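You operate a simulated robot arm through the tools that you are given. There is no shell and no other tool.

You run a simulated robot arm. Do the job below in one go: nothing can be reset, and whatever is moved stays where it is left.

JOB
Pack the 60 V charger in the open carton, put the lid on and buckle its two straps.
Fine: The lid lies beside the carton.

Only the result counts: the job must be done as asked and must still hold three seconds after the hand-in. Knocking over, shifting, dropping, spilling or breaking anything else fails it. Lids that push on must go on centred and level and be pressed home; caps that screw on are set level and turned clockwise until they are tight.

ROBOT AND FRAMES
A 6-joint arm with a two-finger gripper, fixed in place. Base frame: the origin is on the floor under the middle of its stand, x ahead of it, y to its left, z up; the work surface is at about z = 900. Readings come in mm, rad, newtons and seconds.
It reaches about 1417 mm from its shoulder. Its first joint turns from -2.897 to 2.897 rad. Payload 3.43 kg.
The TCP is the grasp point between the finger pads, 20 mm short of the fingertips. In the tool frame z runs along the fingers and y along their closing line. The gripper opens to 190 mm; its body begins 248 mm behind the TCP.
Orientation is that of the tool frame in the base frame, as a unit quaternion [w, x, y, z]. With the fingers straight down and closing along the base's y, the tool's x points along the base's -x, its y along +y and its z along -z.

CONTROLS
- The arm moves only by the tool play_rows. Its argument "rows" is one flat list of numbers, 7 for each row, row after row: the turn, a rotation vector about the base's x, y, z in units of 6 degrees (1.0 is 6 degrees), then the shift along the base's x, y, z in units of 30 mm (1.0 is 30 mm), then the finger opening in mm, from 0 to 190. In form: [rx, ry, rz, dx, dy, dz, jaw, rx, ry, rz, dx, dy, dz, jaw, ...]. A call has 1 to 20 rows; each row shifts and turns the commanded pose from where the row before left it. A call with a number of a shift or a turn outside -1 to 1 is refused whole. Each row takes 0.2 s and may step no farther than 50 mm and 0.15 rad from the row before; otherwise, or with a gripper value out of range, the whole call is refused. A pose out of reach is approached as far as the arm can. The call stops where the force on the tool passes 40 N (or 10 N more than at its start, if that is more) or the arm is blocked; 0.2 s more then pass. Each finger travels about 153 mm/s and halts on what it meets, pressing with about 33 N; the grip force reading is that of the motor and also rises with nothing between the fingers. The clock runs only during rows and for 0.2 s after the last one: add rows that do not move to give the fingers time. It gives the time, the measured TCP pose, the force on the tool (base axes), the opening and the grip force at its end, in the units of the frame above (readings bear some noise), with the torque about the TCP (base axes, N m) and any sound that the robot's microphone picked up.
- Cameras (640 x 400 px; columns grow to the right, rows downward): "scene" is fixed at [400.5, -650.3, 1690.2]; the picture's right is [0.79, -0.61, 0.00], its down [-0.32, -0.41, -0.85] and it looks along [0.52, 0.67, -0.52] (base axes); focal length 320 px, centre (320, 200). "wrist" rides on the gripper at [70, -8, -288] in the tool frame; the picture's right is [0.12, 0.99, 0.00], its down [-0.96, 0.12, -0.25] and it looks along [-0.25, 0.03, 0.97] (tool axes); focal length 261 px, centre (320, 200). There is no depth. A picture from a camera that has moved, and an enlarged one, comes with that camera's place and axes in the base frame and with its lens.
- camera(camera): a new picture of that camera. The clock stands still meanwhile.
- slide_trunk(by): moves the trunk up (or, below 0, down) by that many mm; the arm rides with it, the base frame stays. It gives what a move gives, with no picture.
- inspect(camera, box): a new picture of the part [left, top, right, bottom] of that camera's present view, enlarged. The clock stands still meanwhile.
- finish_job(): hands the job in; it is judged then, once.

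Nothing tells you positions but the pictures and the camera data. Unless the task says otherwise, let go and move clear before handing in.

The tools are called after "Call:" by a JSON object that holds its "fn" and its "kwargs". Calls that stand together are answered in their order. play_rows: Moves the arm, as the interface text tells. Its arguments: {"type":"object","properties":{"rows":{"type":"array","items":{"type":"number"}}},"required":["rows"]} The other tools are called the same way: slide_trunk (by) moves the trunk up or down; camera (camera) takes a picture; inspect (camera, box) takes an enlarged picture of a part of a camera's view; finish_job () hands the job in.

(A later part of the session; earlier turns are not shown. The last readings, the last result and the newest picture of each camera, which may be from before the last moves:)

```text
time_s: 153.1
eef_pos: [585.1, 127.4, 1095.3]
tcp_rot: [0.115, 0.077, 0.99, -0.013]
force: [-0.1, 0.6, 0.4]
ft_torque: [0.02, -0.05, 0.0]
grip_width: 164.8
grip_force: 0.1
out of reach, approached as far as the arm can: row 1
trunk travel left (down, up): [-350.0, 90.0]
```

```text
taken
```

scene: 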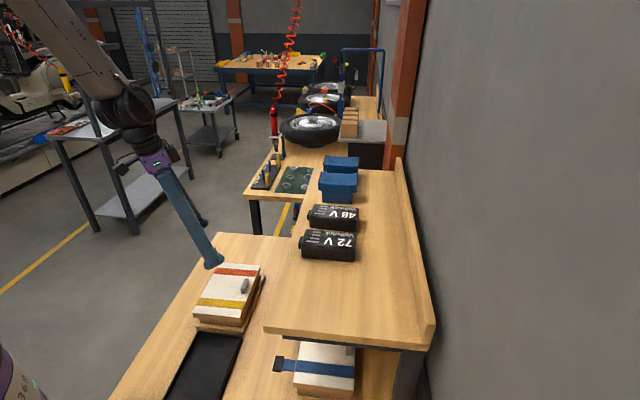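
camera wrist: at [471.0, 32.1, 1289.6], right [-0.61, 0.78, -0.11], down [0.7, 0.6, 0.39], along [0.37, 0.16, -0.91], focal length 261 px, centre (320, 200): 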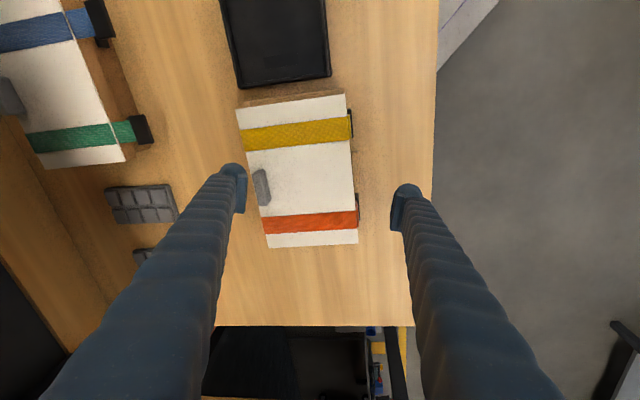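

The arm is free again but tilted 13°. I'll straighten it step by step while rising, then turn towards the +45° yaw.

Call:
{"fn": "play_rows", "kwargs": {"rows": [0.14, 0.727, 0, 0, 0, 0.6, 165, 0.14, 0.727, 0, 0, 0, 0.6, 165, 0.14, 0.727, 0, 0, 0, 0.6, 165, 0, 0, 0, 0.3, -0.3, 0, 165, 0, 0, 0, 0, 0, 0, 165]}}

```text
time_s: 154.3
eef_pos: [595.1, 116.6, 1149.5]
tcp_rot: [0.001, 0.076, 0.997, 0.001]
force: [-0.7, 0.0, 0.2]
ft_torque: [-0.01, -0.01, 0.03]
grip_width: 164.6
grip_force: 0.1
trunk travel left (down, up): [-350.0, 90.0]
```

Call:
{"fn": "play_rows", "kwargs": {"rows": [0, 0, 0.994, 0.027, -0.233, 0, 165, 0, 0, 0.994, 0.027, -0.233, 0, 165, 0, 0, 0.994, 0.027, -0.233, 0, 165, 0, 0, 0.994, 0.027, -0.233, 0, 165, 0, 0, 0.994, 0.027, -0.233, 0, 165, 0, 0, 0.994, 0.027, -0.233, 0, 165, 0, 0, 0.994, 0.027, -0.233, 0, 165, 0, 0, 0.994, 0.027, -0.233, 0, 165, 0, 0, 0.994, 0.027, -0.233, 0, 165, 0, 0, 0, 0, 0, 0, 165]}}

Call:
{"fn": "camera", "kwargs": {"camera": "wrist"}}

```text
time_s: 156.5
eef_pos: [602.3, 54.8, 1148.3]
tcp_rot: [0.0, -0.381, 0.925, 0.001]
force: [-0.7, 1.7, -0.7]
ft_torque: [0.01, -0.01, -0.04]
grip_width: 164.7
grip_force: 0.1
trunk travel left (down, up): [-350.0, 90.0]
```

```text
taken
camera wrist: at [558.3, -2.7, 1435.7], right [-0.79, 0.62, 0.0], down [0.6, 0.76, 0.25], along [0.15, 0.2, -0.97], focal length 261 px, centre (320, 200)
```

wrist: 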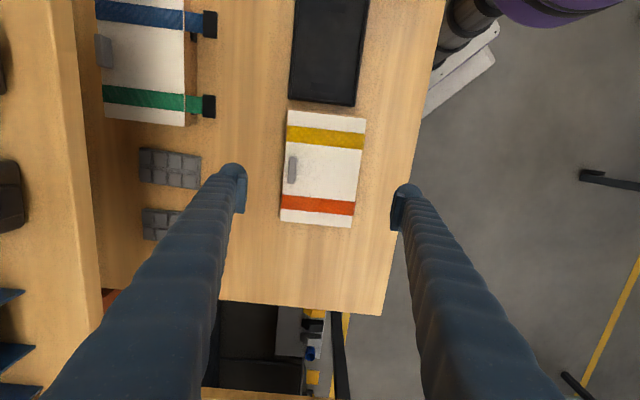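

Upright and well placed over the lid, with the lid fully visible between the fingers. Zooming to check lid position.

Call:
{"fn": "inspect", "kwargs": {"camera": "wrist", "box": [265, 95, 385, 240]}}

Call:
{"fn": "inspect", "kwargs": {"camera": "wrist", "box": [340, 105, 380, 135]}}

Call:
{"fn": "inspect", "kwargs": {"camera": "wrist", "box": [330, 195, 370, 225]}}

```text
2.76 times, centred on (325, 168) of wrist
camera zoom: at [558.3, -2.7, 1435.7], right [-0.79, 0.62, 0.0], down [0.6, 0.76, 0.25], along [0.15, 0.2, -0.97], focal length 719 px, centre (306, 290)
```

zoom: 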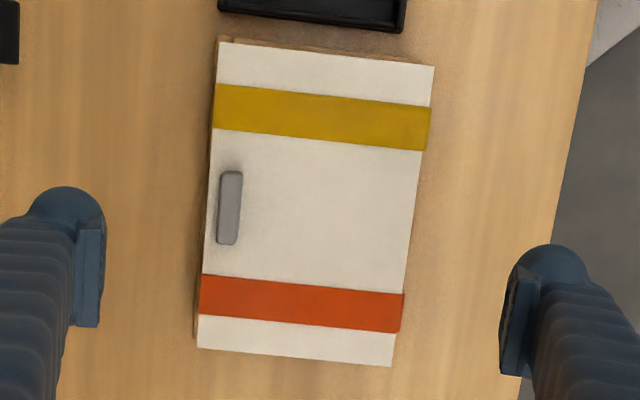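

```text
13.33 times, centred on (360, 120) of wrist
camera zoom: at [558.3, -2.7, 1435.7], right [-0.79, 0.62, 0.0], down [0.6, 0.76, 0.25], along [0.15, 0.2, -0.97], focal length 3475 px, centre (-213, 1267)
```

zoom: 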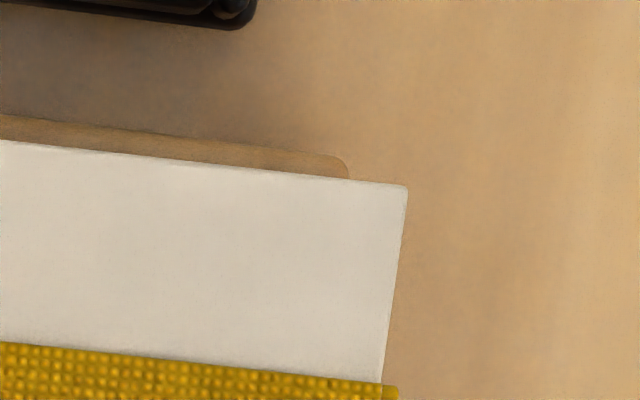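

```text
13.33 times, centred on (350, 210) of wrist
camera zoom: at [558.3, -2.7, 1435.7], right [-0.79, 0.62, 0.0], down [0.6, 0.76, 0.25], along [0.15, 0.2, -0.97], focal length 3475 px, centre (-80, 67)
```

zoom: 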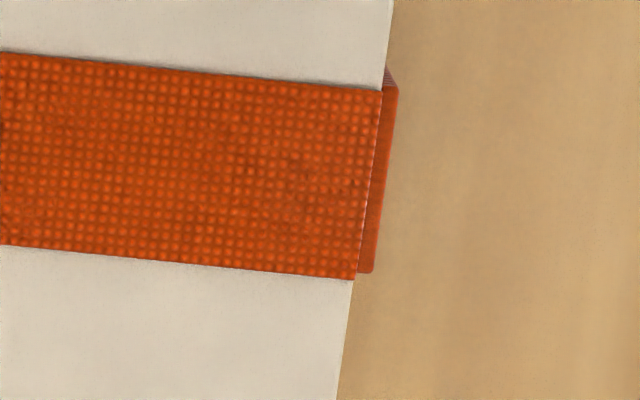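

Lid and straps look right from above. Lowering with open fingers on both sides of the lid (between the straps).

Call:
{"fn": "play_rows", "kwargs": {"rows": [0, 0, 0, -0.03, 0.03, -0.95, 165, 0, 0, 0, 0, 0, -0.95, 165, 0, 0, 0, 0, 0, -0.95, 165, 0, 0, 0, 0, 0, -0.95, 165, 0, 0, 0, 0, 0, -0.95, 165, 0, 0, 0, 0, 0, -0.9, 165, 0, 0, 0, 0, 0, -0.4, 165, 0, 0, 0, 0, 0, 0, 165]}}

Call:
{"fn": "inspect", "kwargs": {"camera": "scene", "box": [170, 230, 290, 330]}}

Call:
{"fn": "inspect", "kwargs": {"camera": "wrist", "box": [220, 90, 440, 270]}}

```text
time_s: 158.3
eef_pos: [600.4, 55.1, 967.2]
tcp_rot: [0.0, -0.382, 0.924, 0.001]
force: [0.1, 0.0, 0.2]
ft_torque: [-0.01, 0.0, -0.03]
grip_width: 165.1
grip_force: 0.0
trunk travel left (down, up): [-350.0, 90.0]
```

```text
4.00 times, centred on (230, 280) of scene
camera zoom: at [400.5, -650.3, 1690.2], right [0.79, -0.61, 0.0], down [-0.32, -0.41, -0.85], along [0.52, 0.67, -0.52], focal length 1280 px, centre (680, -120)
```

zoom: 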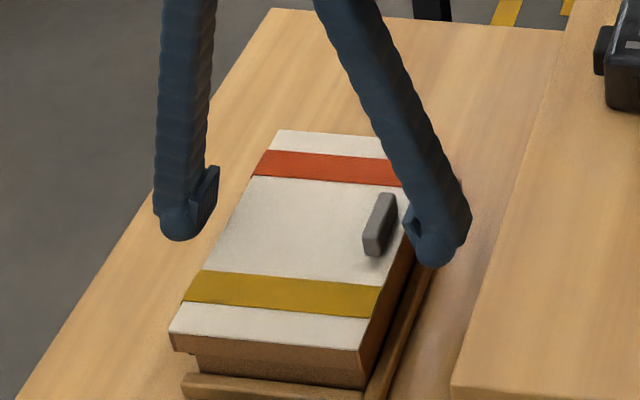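

```text
2.22 times, centred on (330, 180) of wrist
camera zoom: at [556.1, -1.5, 1255.0], right [-0.78, 0.62, 0.0], down [0.6, 0.76, 0.25], along [0.15, 0.2, -0.97], focal length 579 px, centre (298, 244)
```

zoom: 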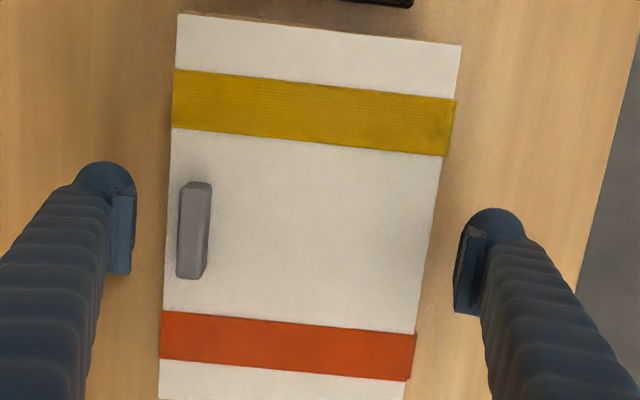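

Call:
{"fn": "play_rows", "kwargs": {"rows": [0, 0, 0, -0.059, 0.059, -0.06, 165, 0, 0, 0, 0, 0, 0, 150, 0, 0, 0, 0, 0, 0, 140, 0, 0, 0, 0, 0, 0, 130, 0, 0, 0, 0, 0, 0, 125]}}

Call:
{"fn": "inspect", "kwargs": {"camera": "scene", "box": [170, 230, 290, 330]}}

```text
time_s: 159.5
eef_pos: [599.6, 56.7, 966.5]
tcp_rot: [0.0, -0.382, 0.924, 0.001]
force: [3.0, -0.8, 2.8]
ft_torque: [-0.06, -0.1, 0.09]
grip_width: 134.6
grip_force: 32.6
trunk travel left (down, up): [-350.0, 90.0]
```

```text
4.00 times, centred on (230, 280) of scene
camera zoom: at [400.5, -650.3, 1690.2], right [0.79, -0.61, 0.0], down [-0.32, -0.41, -0.85], along [0.52, 0.67, -0.52], focal length 1280 px, centre (680, -120)
```

zoom: 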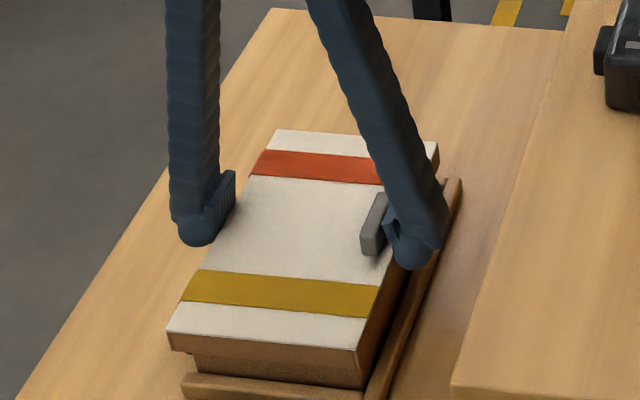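

Lid gripped across its sides (134.6 mm). Now a 1 mm test lift, reading the force.

Call:
{"fn": "play_rows", "kwargs": {"rows": [0, 0, 0, 0, 0, 0.04, 125, 0, 0, 0, 0, 0, 0, 125]}}

Call:
{"fn": "play_rows", "kwargs": {"rows": [0, 0, 0, 0, 0, 0.04, 125, 0, 0, 0, 0, 0, 0, 125]}}

```text
time_s: 160.1
eef_pos: [598.8, 56.0, 967.1]
tcp_rot: [-0.001, -0.382, 0.924, 0.001]
force: [-0.7, 0.1, -3.4]
ft_torque: [-0.02, 0.04, 0.0]
grip_width: 134.4
grip_force: 33.4
trunk travel left (down, up): [-350.0, 90.0]
```

```text
time_s: 160.7
eef_pos: [598.8, 56.5, 968.7]
tcp_rot: [0.0, -0.382, 0.924, 0.002]
force: [-0.5, -0.1, -4.0]
ft_torque: [-0.02, 0.03, -0.03]
grip_width: 134.8
grip_force: 33.5
trunk travel left (down, up): [-350.0, 90.0]
```

The lift force is ~4 N, clearly more than the lid's own ~1 N. Checking what is being lifted.

Call:
{"fn": "inspect", "kwargs": {"camera": "scene", "box": [180, 296, 220, 326]}}

Call:
{"fn": "inspect", "kwargs": {"camera": "scene", "box": [225, 300, 265, 330]}}

```text
13.33 times, centred on (200, 311) of scene
camera zoom: at [400.5, -650.3, 1690.2], right [0.79, -0.61, 0.0], down [-0.32, -0.41, -0.85], along [0.52, 0.67, -0.52], focal length 4265 px, centre (1920, -1280)
```

zoom: 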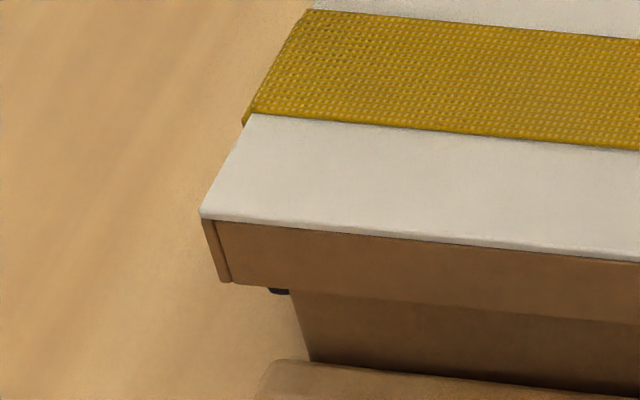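

```text
13.33 times, centred on (245, 315) of scene
camera zoom: at [400.5, -650.3, 1690.2], right [0.79, -0.61, 0.0], down [-0.32, -0.41, -0.85], along [0.52, 0.67, -0.52], focal length 4265 px, centre (1320, -1333)
```

zoom: 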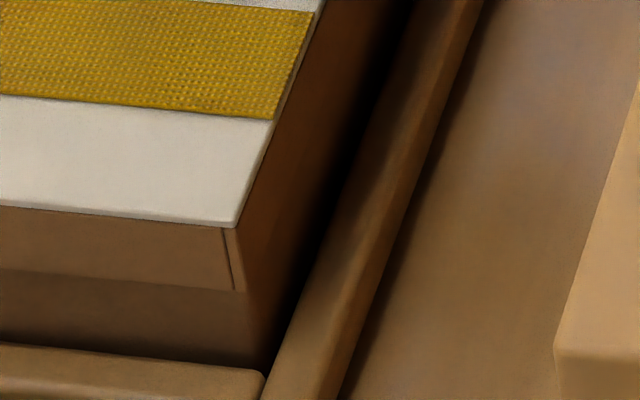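

Lid and carton moved together as one (relative position unchanged), which suggests the straps hold. I'll lift 3 mm more to confirm clearly.

Call:
{"fn": "play_rows", "kwargs": {"rows": [0, 0, 0, 0, 0, 0.05, 125, 0, 0, 0, 0, 0, 0.05, 125, 0, 0, 0, 0, 0, 0, 125]}}

Call:
{"fn": "inspect", "kwargs": {"camera": "scene", "box": [180, 296, 220, 326]}}

Call:
{"fn": "inspect", "kwargs": {"camera": "scene", "box": [225, 300, 265, 330]}}

```text
time_s: 161.5
eef_pos: [599.4, 57.4, 970.6]
tcp_rot: [0.0, -0.381, 0.924, 0.001]
force: [-0.2, -0.2, -4.9]
ft_torque: [-0.02, -0.03, 0.02]
grip_width: 134.7
grip_force: 32.8
trunk travel left (down, up): [-350.0, 90.0]
```

```text
13.33 times, centred on (200, 311) of scene
camera zoom: at [400.5, -650.3, 1690.2], right [0.79, -0.61, 0.0], down [-0.32, -0.41, -0.85], along [0.52, 0.67, -0.52], focal length 4265 px, centre (1920, -1280)
```

zoom: 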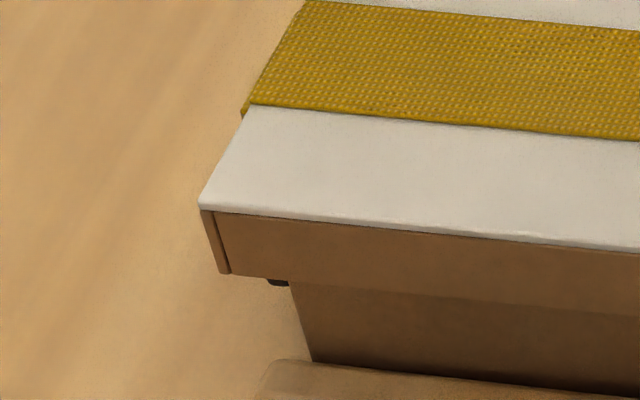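

```text
13.33 times, centred on (245, 315) of scene
camera zoom: at [400.5, -650.3, 1690.2], right [0.79, -0.61, 0.0], down [-0.32, -0.41, -0.85], along [0.52, 0.67, -0.52], focal length 4265 px, centre (1320, -1333)
```

zoom: 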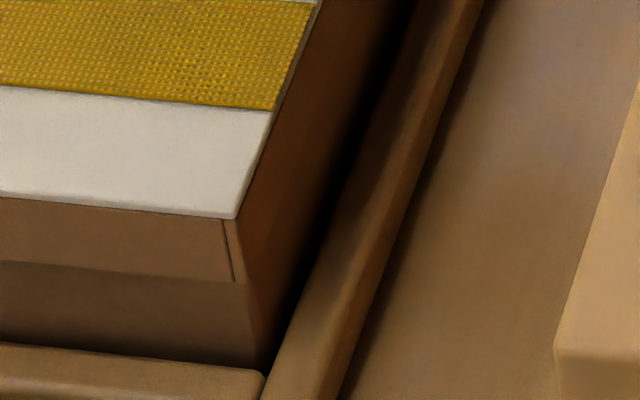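

The lid and carton lift together (≈5 N, centred), so the lid is firmly home. Lowering it back down and releasing.

Call:
{"fn": "play_rows", "kwargs": {"rows": [0, 0, 0, 0, 0, -0.08, 125, 0, 0, 0, 0, 0, -0.07, 125, 0, 0, 0, 0, 0, -0.04, 125, 0, 0, 0, 0, 0, 0, 125]}}

Call:
{"fn": "inspect", "kwargs": {"camera": "scene", "box": [180, 296, 220, 326]}}

```text
time_s: 162.5
eef_pos: [599.6, 56.1, 967.3]
tcp_rot: [0.002, -0.382, 0.924, 0.001]
force: [-0.2, -4.0, 19.1]
ft_torque: [0.15, 0.41, 0.18]
grip_width: 134.7
grip_force: 32.5
trunk travel left (down, up): [-350.0, 90.0]
```

```text
13.33 times, centred on (200, 311) of scene
camera zoom: at [400.5, -650.3, 1690.2], right [0.79, -0.61, 0.0], down [-0.32, -0.41, -0.85], along [0.52, 0.67, -0.52], focal length 4265 px, centre (1920, -1280)
```

zoom: 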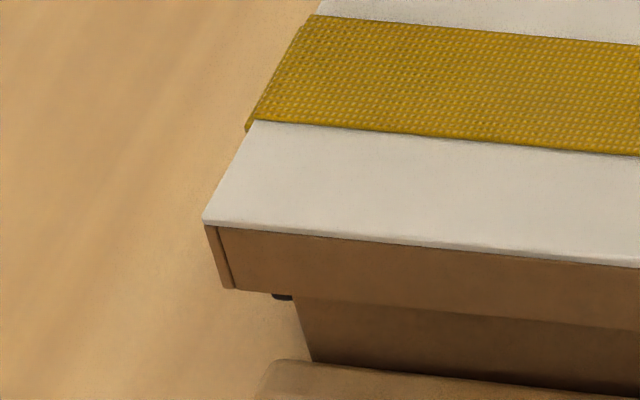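

Call:
{"fn": "play_rows", "kwargs": {"rows": [0, 0, 0, 0, 0, 0.05, 125, 0, 0, 0, 0, 0, 0, 140, 0, 0, 0, 0, 0, 0, 165, 0, 0, 0, 0, 0, 0, 165, 0, 0, 0, 0, 0, 0.5, 165, 0, 0, 0, 0, 0, 1, 165, 0, 0, 0, 0, 0, 1, 165, 0, 0, 0, 0, 0, 1, 165, 0, 0, 0, 0, 0, 1, 165, 0, 0, 0, 0, 0, 1, 165, 0, 0, 0, 0, 0, 0, 165]}}

Call:
{"fn": "camera", "kwargs": {"camera": "wrist"}}

Call:
{"fn": "inspect", "kwargs": {"camera": "scene", "box": [180, 230, 290, 330]}}

```text
time_s: 164.9
eef_pos: [600.6, 55.4, 1132.1]
tcp_rot: [0.0, -0.382, 0.924, 0.002]
force: [0.6, 0.0, -0.9]
ft_torque: [-0.01, 0.03, 0.01]
grip_width: 164.7
grip_force: 0.1
trunk travel left (down, up): [-350.0, 90.0]
```

```text
taken
camera wrist: at [555.4, -0.4, 1418.4], right [-0.78, 0.62, 0.0], down [0.6, 0.76, 0.25], along [0.15, 0.2, -0.97], focal length 261 px, centre (320, 200)
```

wrist: 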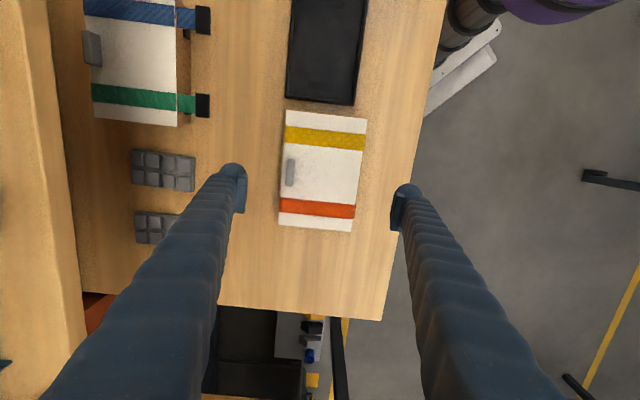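

```text
4.00 times, centred on (235, 280) of scene
camera zoom: at [400.5, -650.3, 1690.2], right [0.79, -0.61, 0.0], down [-0.32, -0.41, -0.85], along [0.52, 0.67, -0.52], focal length 1280 px, centre (660, -120)
```

zoom: 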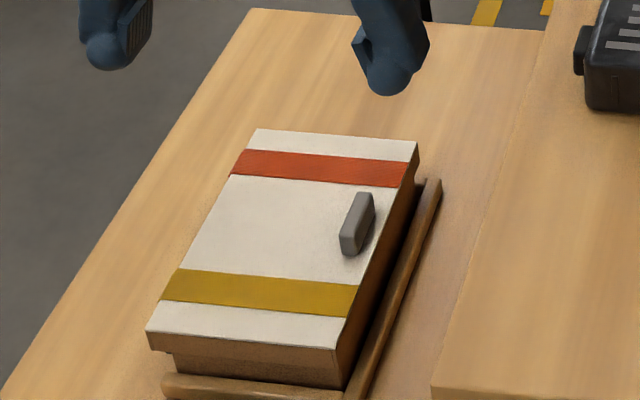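

The lid is on; now I'll press each strap tongue again more firmly at its catch to be sure it is engaged, starting with yellow. Turning the gripper back and moving outside the yellow tongue.

Call:
{"fn": "play_rows", "kwargs": {"rows": [0, 0, -0.9375, -0.28, 0.104, 0, 120, 0, 0, -0.9375, -0.28, 0.104, 0, 60, 0, 0, -0.9375, -0.28, 0.104, 0, 0, 0, 0, -0.9375, -0.28, 0.104, 0, 0, 0, 0, -0.9375, -0.28, 0.104, 0, 0, 0, 0, -0.9375, -0.28, 0.104, 0, 0, 0, 0, -0.9375, -0.28, 0.104, 0, 0, 0, 0, -0.9375, -0.28, 0.104, 0, 0, 0, 0, -0.9375, -0.28, 0.104, 0, 0, 0, 0, -0.9375, -0.28, 0.104, 0, 0, 0, 0, -0.9375, -0.28, 0.104, 0, 0, 0, 0, -0.9375, -0.28, 0.104, 0, 0, 0, 0, -0.9375, -0.28, 0.104, 0, 0, 0, 0, -0.9375, -0.28, 0.104, 0, 0, 0, 0, -0.9375, -0.28, 0.104, 0, 0, 0, 0, -0.9375, -0.28, 0.104, 0, 0, 0, 0, 0, 0, 0, 0, 0]}}

Call:
{"fn": "camera", "kwargs": {"camera": "wrist"}}

```text
time_s: 168.5
eef_pos: [465.1, 107.2, 1131.4]
tcp_rot: [0.001, 0.383, 0.924, 0.0]
force: [0.4, 0.2, 0.7]
ft_torque: [-0.03, 0.02, -0.01]
grip_width: 0.0
grip_force: 33.1
trunk travel left (down, up): [-350.0, 90.0]
```

```text
taken
camera wrist: at [408.4, 150.5, 1418.5], right [0.62, 0.78, 0.0], down [0.76, -0.6, 0.25], along [0.2, -0.15, -0.97], focal length 261 px, centre (320, 200)
```

wrist: 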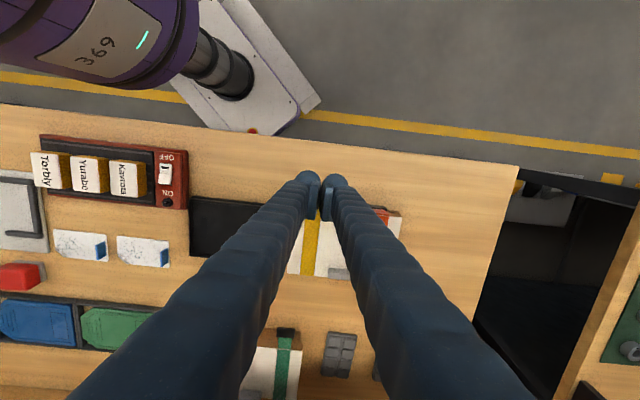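

Call:
{"fn": "play_rows", "kwargs": {"rows": [0, 0, 0, 0, 0, -0.95, 0, 0, 0, 0, 0, 0, -0.95, 0, 0, 0, 0, 0, 0, -0.95, 0, 0, 0, 0, 0, 0, -0.95, 0, 0, 0, 0, 0, 0, -0.95, 0, 0, 0, 0, 0, 0, -0.95, 0, 0, 0, 0, 0, 0, -0.95, 0, 0, 0, 0, 0, 0, -0.2, 0, 0, 0, 0, 0.3, -0.3, 0, 0, 0, 0, 0, 0.3, -0.3, 0, 0, 0, 0, 0, 0, 0, 0, 0]}}

Call:
{"fn": "inspect", "kwargs": {"camera": "wrist", "box": [240, 140, 400, 260]}}

```text
time_s: 170.9
eef_pos: [483.6, 86.7, 929.2]
tcp_rot: [0.001, 0.383, 0.924, 0.001]
force: [0.5, 0.3, -0.5]
ft_torque: [-0.01, 0.02, -0.02]
grip_width: 0.1
grip_force: 32.8
trunk travel left (down, up): [-350.0, 90.0]
```

```text
3.33 times, centred on (320, 200) of wrist
camera zoom: at [427.2, 131.3, 1215.4], right [0.62, 0.79, 0.0], down [0.76, -0.6, 0.25], along [0.2, -0.15, -0.97], focal length 869 px, centre (320, 200)
```

zoom: 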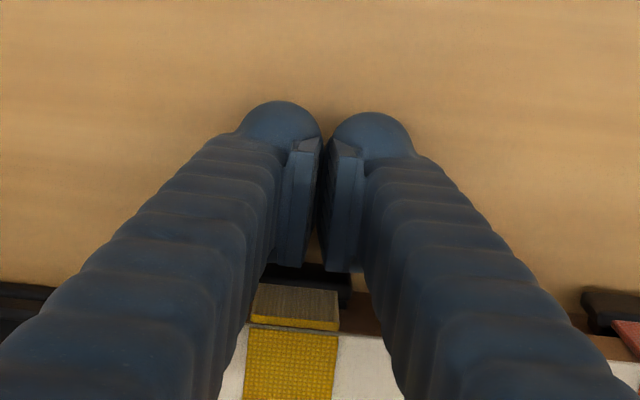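

Just outside the yellow tongue at catch height. Pushing in with increasing force.

Call:
{"fn": "play_rows", "kwargs": {"rows": [0, 0, 0, 0.1, -0.1, -0.05, 0, 0, 0, 0, 0.08, -0.08, -0.05, 0, 0, 0, 0, 0.05, -0.05, 0, 0]}}

Call:
{"fn": "play_rows", "kwargs": {"rows": [0, 0, 0, 0.05, -0.05, 0, 0, 0, 0, 0, 0.05, -0.05, 0, 0]}}

Call:
{"fn": "play_rows", "kwargs": {"rows": [0, 0, 0, 0.04, -0.04, 0, 0, 0, 0, 0, 0.04, -0.04, 0, 0]}}

```text
time_s: 171.7
eef_pos: [489.9, 81.8, 924.4]
tcp_rot: [0.002, 0.383, 0.924, 0.0]
force: [-1.0, -0.1, -0.8]
ft_torque: [-0.02, -0.03, 0.0]
grip_width: 0.0
grip_force: 32.7
trunk travel left (down, up): [-350.0, 90.0]
```

```text
time_s: 172.3
eef_pos: [490.7, 80.6, 924.3]
tcp_rot: [0.001, 0.384, 0.923, -0.001]
force: [-12.2, 25.0, -0.6]
ft_torque: [0.18, 0.04, 0.45]
grip_width: 6.1
grip_force: 33.2
trunk travel left (down, up): [-350.0, 90.0]
```

```text
time_s: 172.8
eef_pos: [489.3, 80.0, 924.9]
tcp_rot: [-0.001, 0.38, 0.925, -0.002]
force: [-10.8, 20.7, -0.2]
ft_torque: [0.27, -0.02, 0.36]
grip_width: 6.2
grip_force: 33.4
trunk travel left (down, up): [-350.0, 90.0]
stopped in row 2: the force on the tool passed its limit at 43 N (the readings are from after the stop); the commanded pose is now the measured one
```

Call:
{"fn": "play_rows", "kwargs": {"rows": [0, 0, 0, 0.03, -0.03, 0, 0]}}

Call:
{"fn": "play_rows", "kwargs": {"rows": [0, 0, 0, 0.02, -0.02, 0, 0]}}

Call:
{"fn": "play_rows", "kwargs": {"rows": [0, 0, 0, 0.02, -0.02, 0, 0]}}

```text
time_s: 173.2
eef_pos: [490.2, 79.7, 925.0]
tcp_rot: [-0.001, 0.381, 0.924, -0.002]
force: [-19.4, 35.0, -0.2]
ft_torque: [0.22, 0.18, 0.52]
grip_width: 6.0
grip_force: 32.6
trunk travel left (down, up): [-350.0, 90.0]
```

```text
time_s: 173.6
eef_pos: [488.4, 79.9, 924.6]
tcp_rot: [-0.002, 0.38, 0.925, -0.003]
force: [-13.9, 23.6, 0.5]
ft_torque: [0.33, -0.04, 0.44]
grip_width: 5.7
grip_force: 32.8
trunk travel left (down, up): [-350.0, 90.0]
stopped in row 1: the force on the tool passed its limit at 51 N (the readings are from after the stop); the commanded pose is now the measured one
```

```text
time_s: 174.0
eef_pos: [488.0, 78.5, 925.0]
tcp_rot: [-0.003, 0.379, 0.925, -0.004]
force: [-10.2, 20.7, -1.5]
ft_torque: [0.23, 0.1, 0.43]
grip_width: 5.8
grip_force: 32.9
trunk travel left (down, up): [-350.0, 90.0]
stopped in row 1: the force on the tool passed its limit at 41 N (the readings are from after the stop); the commanded pose is now the measured one
```

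The yellow tongue took 51 N against its catch. I'll back off and do one more check: lift gently at the handle (opposite the straps). If that side lifts easily while the middle lift carried the whole carton, the straps are what holds it.

Call:
{"fn": "play_rows", "kwargs": {"rows": [0, 0, 0, -0.2, 0.2, 0, 0, 0, 0, 0, -0.5, 0.5, 0, 0, 0, 0, 0, -0.3, 0.3, 0.5, 0, 0, 0, 0, 0, 0, 1, 0, 0, 0, 0, 0, 0, 1, 0, 0, 0, 0, 0, 0, 1, 0, 0, 0, 0, 0, 0, 1, 0, 0, 0, 0, 0, 0, 1, 0, 0, 0, 0, 0, 0, 1, 0, 0, 0, 0, 0, 0, 0, 0]}}

Call:
{"fn": "play_rows", "kwargs": {"rows": [0, 0, 0.9375, 0.36, -0.18, 0, 40, 0, 0, 0.9375, 0.36, -0.18, 0, 40, 0, 0, 0.9375, 0.36, -0.18, 0, 40, 0, 0, 0.9375, 0.36, -0.18, 0, 40, 0, 0, 0.9375, 0.36, -0.18, 0, 40, 0, 0, 0.9375, 0.36, -0.18, 0, 40, 0, 0, 0.9375, 0.36, -0.18, 0, 40, 0, 0, 0.9375, 0.36, -0.18, 0, 40, 0, 0, 0.9375, 0.36, -0.18, 0, 40, 0, 0, 0.9375, 0.36, -0.18, 0, 40, 0, 0, 0.9375, 0.36, -0.18, 0, 40, 0, 0, 0.9375, 0.36, -0.18, 0, 40, 0, 0, 0.9375, 0.36, -0.18, 0, 40, 0, 0, 0.9375, 0.36, -0.18, 0, 40, 0, 0, 0.9375, 0.36, -0.18, 0, 40, 0, 0, 0.9375, 0.36, -0.18, 0, 40, 0, 0, 0, 0, 0, 0, 40]}}

Call:
{"fn": "camera", "kwargs": {"camera": "wrist"}}

```text
time_s: 176.2
eef_pos: [460.8, 105.9, 1120.3]
tcp_rot: [-0.003, 0.381, 0.925, -0.003]
force: [0.5, 0.3, 0.1]
ft_torque: [-0.03, 0.02, 0.01]
grip_width: 0.0
grip_force: 32.5
trunk travel left (down, up): [-350.0, 90.0]
```

```text
time_s: 179.8
eef_pos: [632.9, 20.0, 1120.7]
tcp_rot: [-0.001, -0.384, 0.923, -0.004]
force: [-1.1, -0.5, -0.2]
ft_torque: [0.02, -0.01, -0.04]
grip_width: 40.1
grip_force: 0.1
trunk travel left (down, up): [-350.0, 90.0]
```

```text
taken
camera wrist: at [588.6, -33.8, 1407.8], right [-0.79, 0.61, -0.01], down [0.6, 0.77, 0.24], along [0.15, 0.19, -0.97], focal length 261 px, centre (320, 200)
```

wrist: 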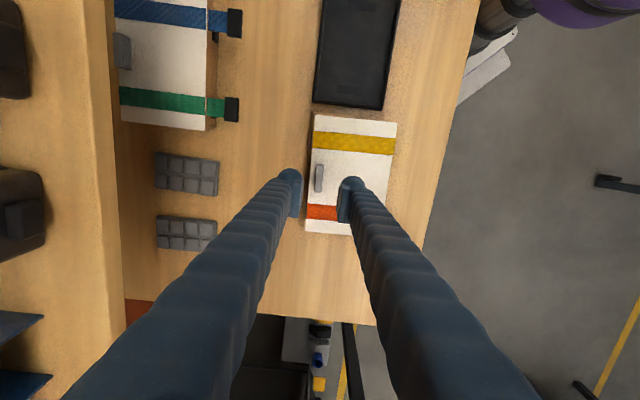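

Call:
{"fn": "inspect", "kwargs": {"camera": "wrist", "box": [290, 150, 350, 200]}}

```text
8.00 times, centred on (320, 175) of wrist
camera zoom: at [588.6, -33.8, 1407.8], right [-0.79, 0.61, -0.01], down [0.6, 0.77, 0.24], along [0.15, 0.19, -0.97], focal length 2085 px, centre (320, 400)
```

zoom: 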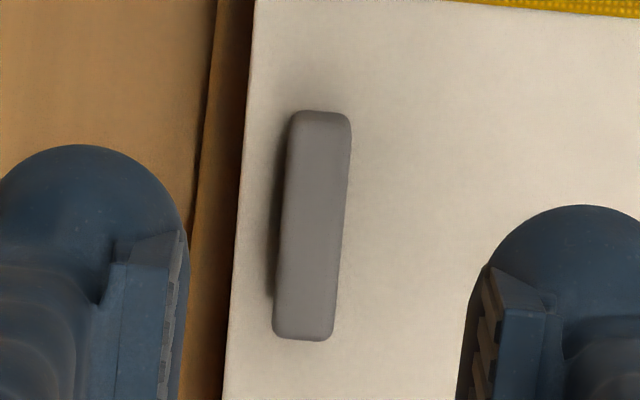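

Call:
{"fn": "play_rows", "kwargs": {"rows": [0.078, 0.012, 0, 0.108, -0.033, 0, 40, 0, 0, 0, 0, 0, -0.9, 40, 0, 0, 0, 0, 0, -0.9, 40, 0, 0, 0, 0, 0, -0.9, 40, 0, 0, 0, 0, 0, -0.9, 40, 0, 0, 0, 0, 0, -0.5, 40, 0, 0, 0, 0, 0, -0.3, 40, 0, 0, 0, 0, 0, 0, 40]}}

Call:
{"fn": "inspect", "kwargs": {"camera": "scene", "box": [190, 230, 290, 320]}}

```text
time_s: 181.6
eef_pos: [635.2, 19.2, 989.0]
tcp_rot: [0.001, -0.384, 0.923, 0.001]
force: [0.5, -1.0, -0.8]
ft_torque: [0.0, -0.03, -0.01]
grip_width: 40.1
grip_force: 0.0
trunk travel left (down, up): [-350.0, 90.0]
```

```text
4.44 times, centred on (240, 275) of scene
camera zoom: at [400.5, -650.3, 1690.2], right [0.79, -0.61, 0.0], down [-0.32, -0.41, -0.85], along [0.52, 0.67, -0.52], focal length 1422 px, centre (676, -133)
```

zoom: 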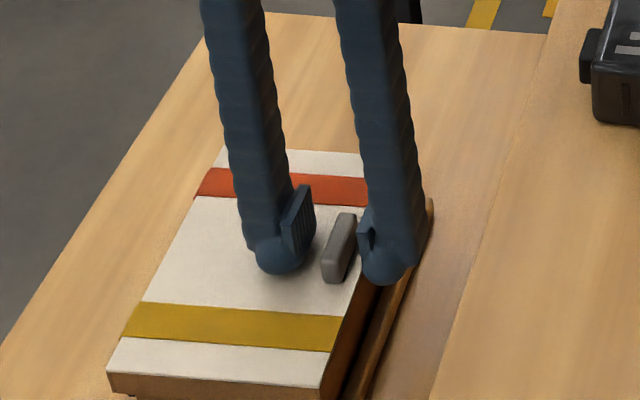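

Call:
{"fn": "play_rows", "kwargs": {"rows": [0, 0, 0, 0.04, -0.04, -0.06, 40, 0, 0, 0, 0, 0, 0, 25, 0, 0, 0, 0, 0, 0, 14, 0, 0, 0, 0, 0, 0, 5, 0, 0, 0, 0, 0, 0, 0]}}

Call:
{"fn": "play_rows", "kwargs": {"rows": [0, 0, 0, 0, 0, 0.04, 0, 0, 0, 0, 0, 0, 0, 0]}}

Call:
{"fn": "play_rows", "kwargs": {"rows": [0, 0, 0, 0, 0, 0.04, 0, 0, 0, 0, 0, 0, 0, 0]}}

```text
time_s: 182.8
eef_pos: [637.0, 17.2, 986.2]
tcp_rot: [0.0, -0.385, 0.923, 0.001]
force: [-1.6, 0.3, 0.2]
ft_torque: [-0.03, 0.04, 0.19]
grip_width: 11.7
grip_force: 33.3
trunk travel left (down, up): [-350.0, 90.0]
```

```text
time_s: 183.4
eef_pos: [637.3, 18.6, 988.5]
tcp_rot: [0.001, -0.384, 0.923, 0.001]
force: [-1.7, 0.3, -4.1]
ft_torque: [0.06, -0.03, -0.09]
grip_width: 11.5
grip_force: 33.7
trunk travel left (down, up): [-350.0, 90.0]
```

```text
time_s: 184.0
eef_pos: [636.5, 18.8, 988.8]
tcp_rot: [0.002, -0.384, 0.923, 0.001]
force: [-1.9, 0.6, -4.4]
ft_torque: [0.01, -0.03, -0.26]
grip_width: 11.5
grip_force: 32.9
trunk travel left (down, up): [-350.0, 90.0]
```

At the handle side the lid also carries the carton along (≈4 N), so lid and carton act as one rigid, strapped unit. Setting it back down and releasing the handle.

Call:
{"fn": "play_rows", "kwargs": {"rows": [0, 0, 0, 0, 0, -0.06, 0, 0, 0, 0, 0, 0, -0.03, 0, 0, 0, 0, 0, 0, 0, 0]}}

Call:
{"fn": "play_rows", "kwargs": {"rows": [0, 0, 0, 0, 0, 0, 20, 0, 0, 0, 0, 0, 0, 40, 0, 0, 0, 0, 0, 0.5, 40, 0, 0, 0, 0, 0, 1, 40, 0, 0, 0, 0, 0, 1, 40, 0, 0, 0, 0, 0, 1, 40, 0, 0, 0, 0, 0, 1, 40, 0, 0, 0, 0, 0, 0, 40]}}

Call:
{"fn": "inspect", "kwargs": {"camera": "scene", "box": [180, 230, 290, 330]}}

```text
time_s: 184.8
eef_pos: [637.3, 17.8, 985.5]
tcp_rot: [0.001, -0.384, 0.923, 0.0]
force: [3.1, -0.5, 1.5]
ft_torque: [-0.06, 0.02, -0.09]
grip_width: 11.7
grip_force: 33.3
trunk travel left (down, up): [-350.0, 90.0]
```

```text
time_s: 186.6
eef_pos: [639.6, 17.7, 1122.6]
tcp_rot: [0.001, -0.384, 0.923, 0.002]
force: [0.7, -0.2, -0.2]
ft_torque: [0.03, 0.04, 0.03]
grip_width: 40.3
grip_force: 0.0
trunk travel left (down, up): [-350.0, 90.0]
```

```text
4.00 times, centred on (235, 280) of scene
camera zoom: at [400.5, -650.3, 1690.2], right [0.79, -0.61, 0.0], down [-0.32, -0.41, -0.85], along [0.52, 0.67, -0.52], focal length 1280 px, centre (660, -120)
```

zoom: 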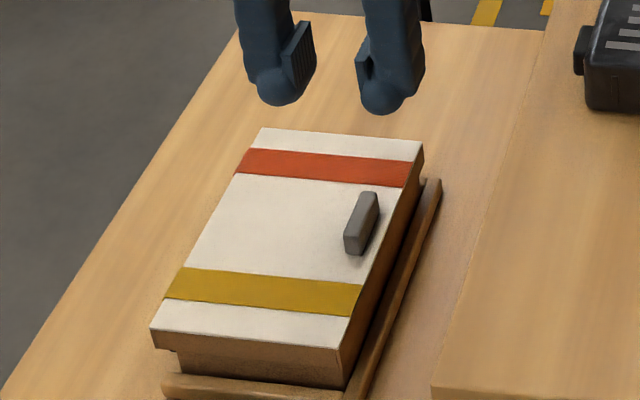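

Now pressing the orange tongue once more, the same firm way as the yellow one.

Call:
{"fn": "play_rows", "kwargs": {"rows": [0, 0, -0.9375, -0.18, 0.364, 0, 20, 0, 0, -0.9375, -0.18, 0.364, 0, 0, 0, 0, -0.9375, -0.18, 0.364, 0, 0, 0, 0, -0.9375, -0.18, 0.364, 0, 0, 0, 0, -0.9375, -0.18, 0.364, 0, 0, 0, 0, -0.9375, -0.18, 0.364, 0, 0, 0, 0, -0.9375, -0.18, 0.364, 0, 0, 0, 0, -0.9375, -0.18, 0.364, 0, 0, 0, 0, -0.9375, -0.18, 0.364, 0, 0, 0, 0, -0.9375, -0.18, 0.364, 0, 0, 0, 0, -0.9375, -0.18, 0.364, 0, 0, 0, 0, -0.9375, -0.18, 0.364, 0, 0, 0, 0, -0.9375, -0.18, 0.364, 0, 0, 0, 0, -0.9375, -0.18, 0.364, 0, 0, 0, 0, -0.9375, -0.18, 0.364, 0, 0, 0, 0, -0.9375, -0.18, 0.364, 0, 0, 0, 0, 0, 0, 0, 0, 0]}}

Call:
{"fn": "camera", "kwargs": {"camera": "wrist"}}

```text
time_s: 190.2
eef_pos: [551.0, 193.1, 1121.3]
tcp_rot: [0.001, 0.381, 0.925, 0.0]
force: [-0.7, -0.4, 0.0]
ft_torque: [-0.01, -0.01, 0.0]
grip_width: 0.0
grip_force: 32.9
trunk travel left (down, up): [-350.0, 90.0]
```

```text
taken
camera wrist: at [494.0, 237.0, 1407.9], right [0.62, 0.79, 0.0], down [0.76, -0.6, 0.25], along [0.2, -0.15, -0.97], focal length 261 px, centre (320, 200)
```

wrist: 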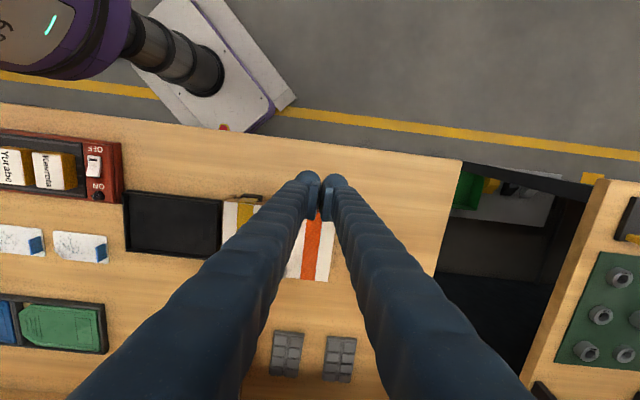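

Call:
{"fn": "inspect", "kwargs": {"camera": "wrist", "box": [215, 180, 275, 220]}}

Call:
{"fn": "play_rows", "kwargs": {"rows": [0, 0, 0, 0, 0, -0.95, 0, 0, 0, 0, 0, 0, -0.95, 0, 0, 0, 0, 0, 0, -0.95, 0, 0, 0, 0, 0, 0, -0.95, 0, 0, 0, 0, 0, 0, -0.95, 0, 0, 0, 0, 0, 0, -0.95, 0, 0, 0, 0, 0, 0, -0.8, 0, 0, 0, 0, 0.3, -0.3, 0, 0, 0, 0, 0, 0.3, -0.3, 0, 0, 0, 0, 0, 0, 0, 0, 0]}}

Call:
{"fn": "inspect", "kwargs": {"camera": "wrist", "box": [200, 130, 400, 260]}}

```text
10.00 times, centred on (245, 200) of wrist
camera zoom: at [494.0, 237.0, 1407.9], right [0.62, 0.79, 0.0], down [0.76, -0.6, 0.25], along [0.2, -0.15, -0.97], focal length 2606 px, centre (1070, 200)
```

zoom: 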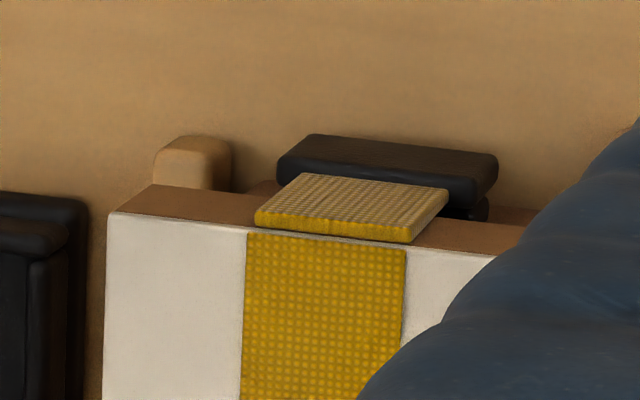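

```text
time_s: 192.4
eef_pos: [569.3, 176.8, 927.6]
tcp_rot: [0.001, 0.381, 0.925, 0.0]
force: [-0.4, 0.3, -0.9]
ft_torque: [-0.02, -0.02, 0.01]
grip_width: 0.0
grip_force: 32.4
trunk travel left (down, up): [-350.0, 90.0]
```

```text
3.08 times, centred on (300, 195) of wrist
camera zoom: at [511.6, 219.7, 1213.7], right [0.61, 0.79, 0.0], down [0.76, -0.6, 0.25], along [0.2, -0.15, -0.97], focal length 802 px, centre (382, 215)
```

zoom: 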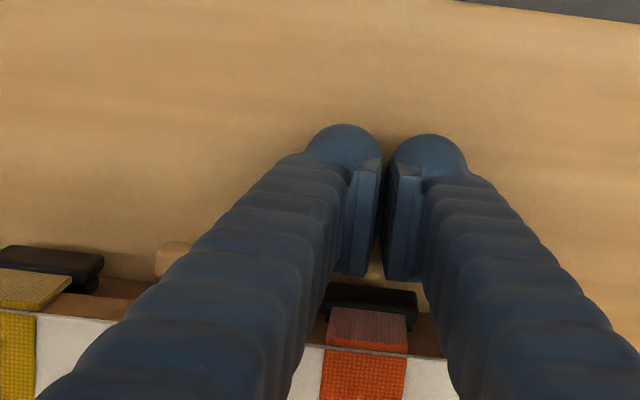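

Call:
{"fn": "play_rows", "kwargs": {"rows": [0, 0, 0, 0.1, -0.1, -0.03, 0, 0, 0, 0, 0.1, -0.1, -0.03, 0, 0, 0, 0, 0.08, -0.08, 0, 0]}}

Call:
{"fn": "play_rows", "kwargs": {"rows": [0, 0, 0, 0.05, -0.05, 0, 0, 0, 0, 0, 0.04, -0.04, 0, 0]}}

Call:
{"fn": "play_rows", "kwargs": {"rows": [0, 0, 0, 0.03, -0.03, 0, 0]}}

Call:
{"fn": "play_rows", "kwargs": {"rows": [0, 0, 0, 0.03, -0.03, 0, 0]}}

```text
time_s: 193.2
eef_pos: [577.8, 168.3, 923.9]
tcp_rot: [0.001, 0.38, 0.925, 0.0]
force: [-1.9, 2.4, 0.2]
ft_torque: [0.0, -0.02, 0.0]
grip_width: 6.2
grip_force: 32.9
trunk travel left (down, up): [-350.0, 90.0]
```

```text
time_s: 193.8
eef_pos: [577.0, 165.5, 925.2]
tcp_rot: [0.0, 0.381, 0.925, -0.001]
force: [-13.5, 29.0, 4.7]
ft_torque: [0.12, 0.04, 0.1]
grip_width: 6.3
grip_force: 32.8
trunk travel left (down, up): [-350.0, 90.0]
```

```text
time_s: 194.2
eef_pos: [577.5, 166.9, 925.8]
tcp_rot: [-0.001, 0.379, 0.925, -0.001]
force: [-9.4, 18.1, -0.3]
ft_torque: [0.27, -0.06, 0.03]
grip_width: 6.1
grip_force: 32.7
trunk travel left (down, up): [-350.0, 90.0]
stopped in row 1: the force on the tool passed its limit at 44 N (the readings are from after the stop); the commanded pose is now the measured one
```

```text
time_s: 194.8
eef_pos: [576.5, 164.4, 925.1]
tcp_rot: [-0.001, 0.379, 0.925, -0.001]
force: [-9.1, 17.3, -0.5]
ft_torque: [0.27, 0.0, 0.0]
grip_width: 6.1
grip_force: 32.8
trunk travel left (down, up): [-350.0, 90.0]
stopped in row 1: the force on the tool passed its limit at 41 N (the readings are from after the stop); the commanded pose is now the measured one
```

Pressed to 44 N. Retreating and taking a final tilted look at both tongues.

Call:
{"fn": "play_rows", "kwargs": {"rows": [0, 0, 0, -0.2, 0.2, 0, 0, 0, 0, 0, -0.5, 0.5, 0, 0, 0, 0, 0, -0.3, 0.3, 0.5, 0, 0, 0, 0, 0, 0, 1, 0, 0, 0, 0, 0, 0, 1, 0, 0, 0, 0, 0, 0, 1, 0, 0, 0, 0, 0, 0, 1, 0, 0, 0, 0, 0, 0, 1, 0, 0, 0, 0, 0, 0, 0.5, 60, 0, 0, 0, 0, 0, 0, 120]}}

Call:
{"fn": "play_rows", "kwargs": {"rows": [-0.589, -0.589, 0, 0.02, -0.2, 0, 190, -0.589, -0.589, 0, 0.02, -0.2, 0, 190, -0.589, -0.589, 0, 0.02, -0.2, 0, 190, -0.589, -0.589, 0, 0.02, -0.2, 0, 190, -0.589, -0.589, 0, 0.02, -0.2, 0, 190, -0.589, -0.589, 0, 0.02, -0.2, 0, 190, -0.589, -0.589, 0, 0.02, -0.2, 0, 190, -0.589, -0.589, 0, 0.02, -0.2, 0, 190, -0.589, -0.589, 0, 0.02, -0.2, 0, 190, 0, 0, 0, 0, 0, 0, 190]}}

Call:
{"fn": "camera", "kwargs": {"camera": "wrist"}}

```text
time_s: 197.0
eef_pos: [549.0, 193.3, 1106.6]
tcp_rot: [0.0, 0.38, 0.925, -0.001]
force: [0.1, -1.6, -0.1]
ft_torque: [-0.01, 0.01, -0.04]
grip_width: 120.0
grip_force: 0.1
trunk travel left (down, up): [-350.0, 90.0]
```

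```text
time_s: 199.2
eef_pos: [554.3, 141.4, 1104.8]
tcp_rot: [0.352, 0.351, 0.855, -0.149]
force: [0.3, 0.2, 0.0]
ft_torque: [-0.04, -0.04, 0.0]
grip_width: 189.9
grip_force: 0.1
trunk travel left (down, up): [-350.0, 90.0]
```

```text
taken
camera wrist: at [369.3, 313.7, 1258.6], right [0.64, 0.76, -0.09], down [0.44, -0.27, 0.85], along [0.63, -0.59, -0.51], focal length 261 px, centre (320, 200)
```

wrist: 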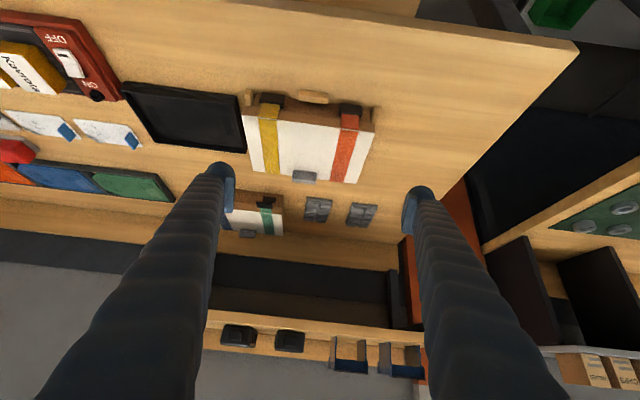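

Call:
{"fn": "inspect", "kwargs": {"camera": "wrist", "box": [230, 75, 390, 195]}}

Call:
{"fn": "inspect", "kwargs": {"camera": "wrist", "box": [330, 95, 375, 125]}}

Call:
{"fn": "inspect", "kwargs": {"camera": "wrist", "box": [245, 85, 290, 115]}}

Call:
{"fn": "inspect", "kwargs": {"camera": "wrist", "box": [220, 185, 300, 245]}}

```text
3.33 times, centred on (310, 135) of wrist
camera zoom: at [369.3, 313.7, 1258.6], right [0.64, 0.76, -0.09], down [0.44, -0.27, 0.85], along [0.63, -0.59, -0.51], focal length 869 px, centre (353, 417)
```

zoom: 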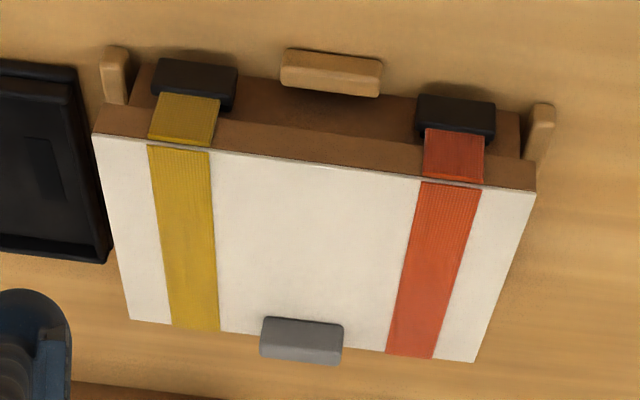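

```text
13.33 times, centred on (352, 110) of wrist
camera zoom: at [369.3, 313.7, 1258.6], right [0.64, 0.76, -0.09], down [0.44, -0.27, 0.85], along [0.63, -0.59, -0.51], focal length 3475 px, centre (-113, 1400)
```

zoom: 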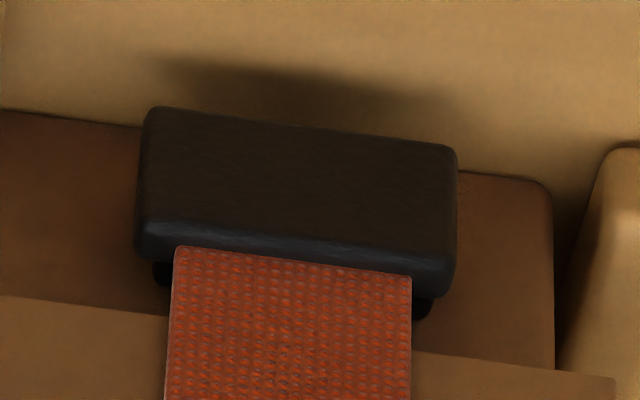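

```text
13.33 times, centred on (268, 100) of wrist
camera zoom: at [369.3, 313.7, 1258.6], right [0.64, 0.76, -0.09], down [0.44, -0.27, 0.85], along [0.63, -0.59, -0.51], focal length 3475 px, centre (1020, 1533)
```

zoom: 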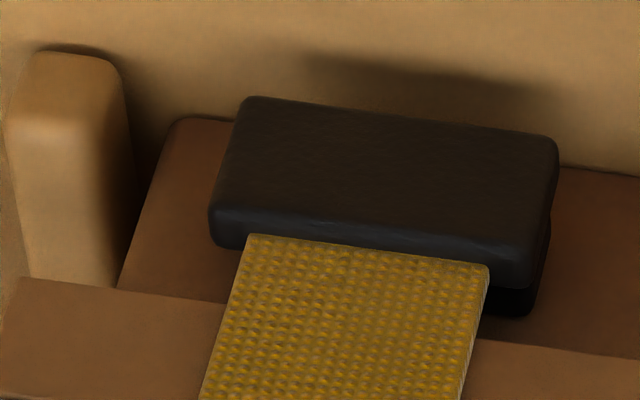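

```text
6.67 times, centred on (260, 215) of wrist
camera zoom: at [369.3, 313.7, 1258.6], right [0.64, 0.76, -0.09], down [0.44, -0.27, 0.85], along [0.63, -0.59, -0.51], focal length 1738 px, centre (720, 100)
```

zoom: 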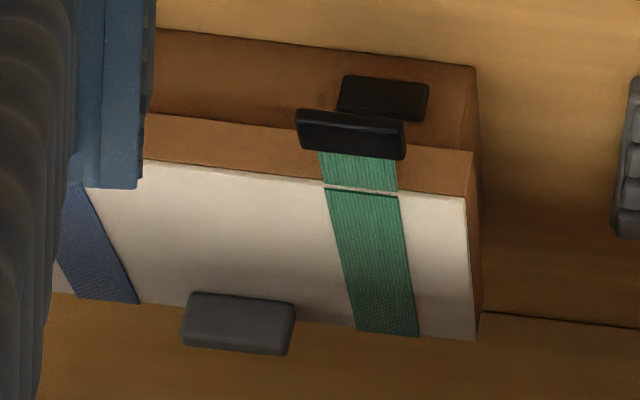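

Both tongues sit fully on their catches, alike. I'll do a last check of lid level/seat and surroundings from the scene camera.

Call:
{"fn": "inspect", "kwargs": {"camera": "scene", "box": [185, 250, 275, 325]}}

Call:
{"fn": "inspect", "kwargs": {"camera": "scene", "box": [180, 296, 220, 326]}}

Call:
{"fn": "inspect", "kwargs": {"camera": "scene", "box": [225, 296, 265, 326]}}

Call:
{"fn": "camera", "kwargs": {"camera": "scene"}}

```text
5.33 times, centred on (230, 288) of scene
camera zoom: at [400.5, -650.3, 1690.2], right [0.79, -0.61, 0.0], down [-0.32, -0.41, -0.85], along [0.52, 0.67, -0.52], focal length 1706 px, centre (800, -267)
```

zoom: 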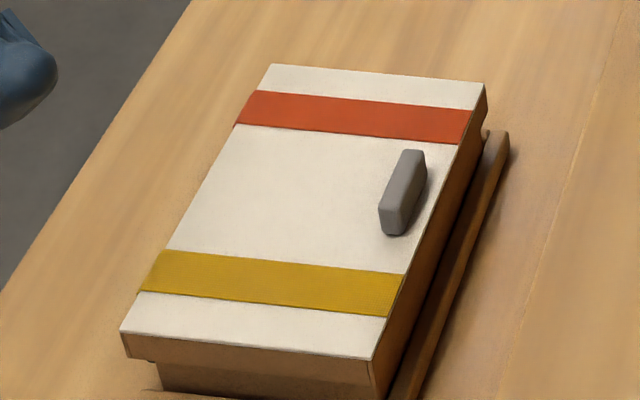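

```text
13.33 times, centred on (200, 311) of scene
camera zoom: at [400.5, -650.3, 1690.2], right [0.79, -0.61, 0.0], down [-0.32, -0.41, -0.85], along [0.52, 0.67, -0.52], focal length 4265 px, centre (1920, -1280)
```

zoom: 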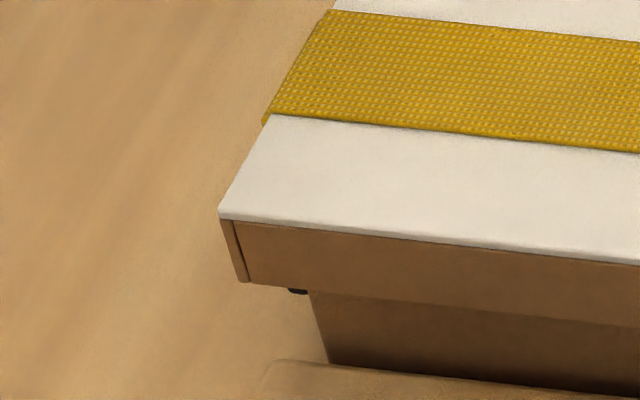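

```text
13.33 times, centred on (245, 311) of scene
camera zoom: at [400.5, -650.3, 1690.2], right [0.79, -0.61, 0.0], down [-0.32, -0.41, -0.85], along [0.52, 0.67, -0.52], focal length 4265 px, centre (1320, -1280)
```

zoom: 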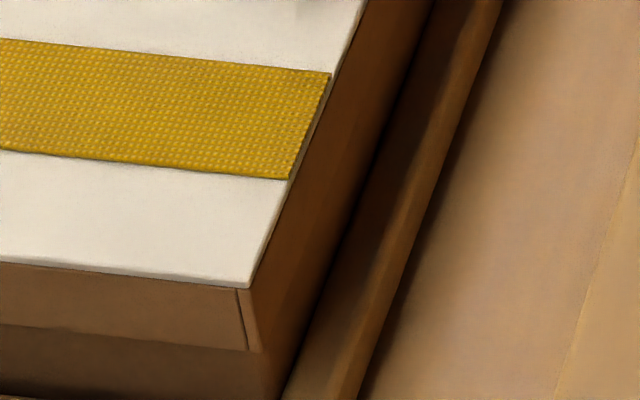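

```text
taken
```

scene: 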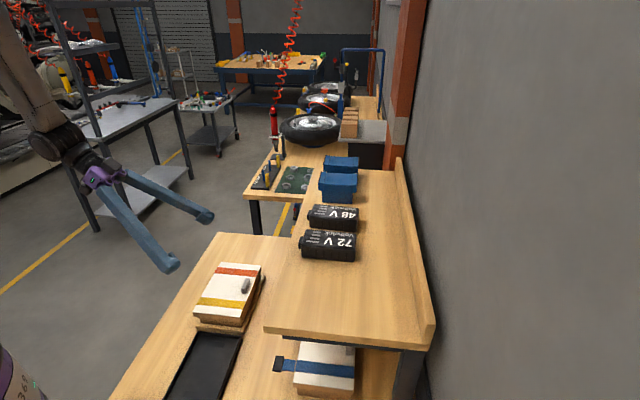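

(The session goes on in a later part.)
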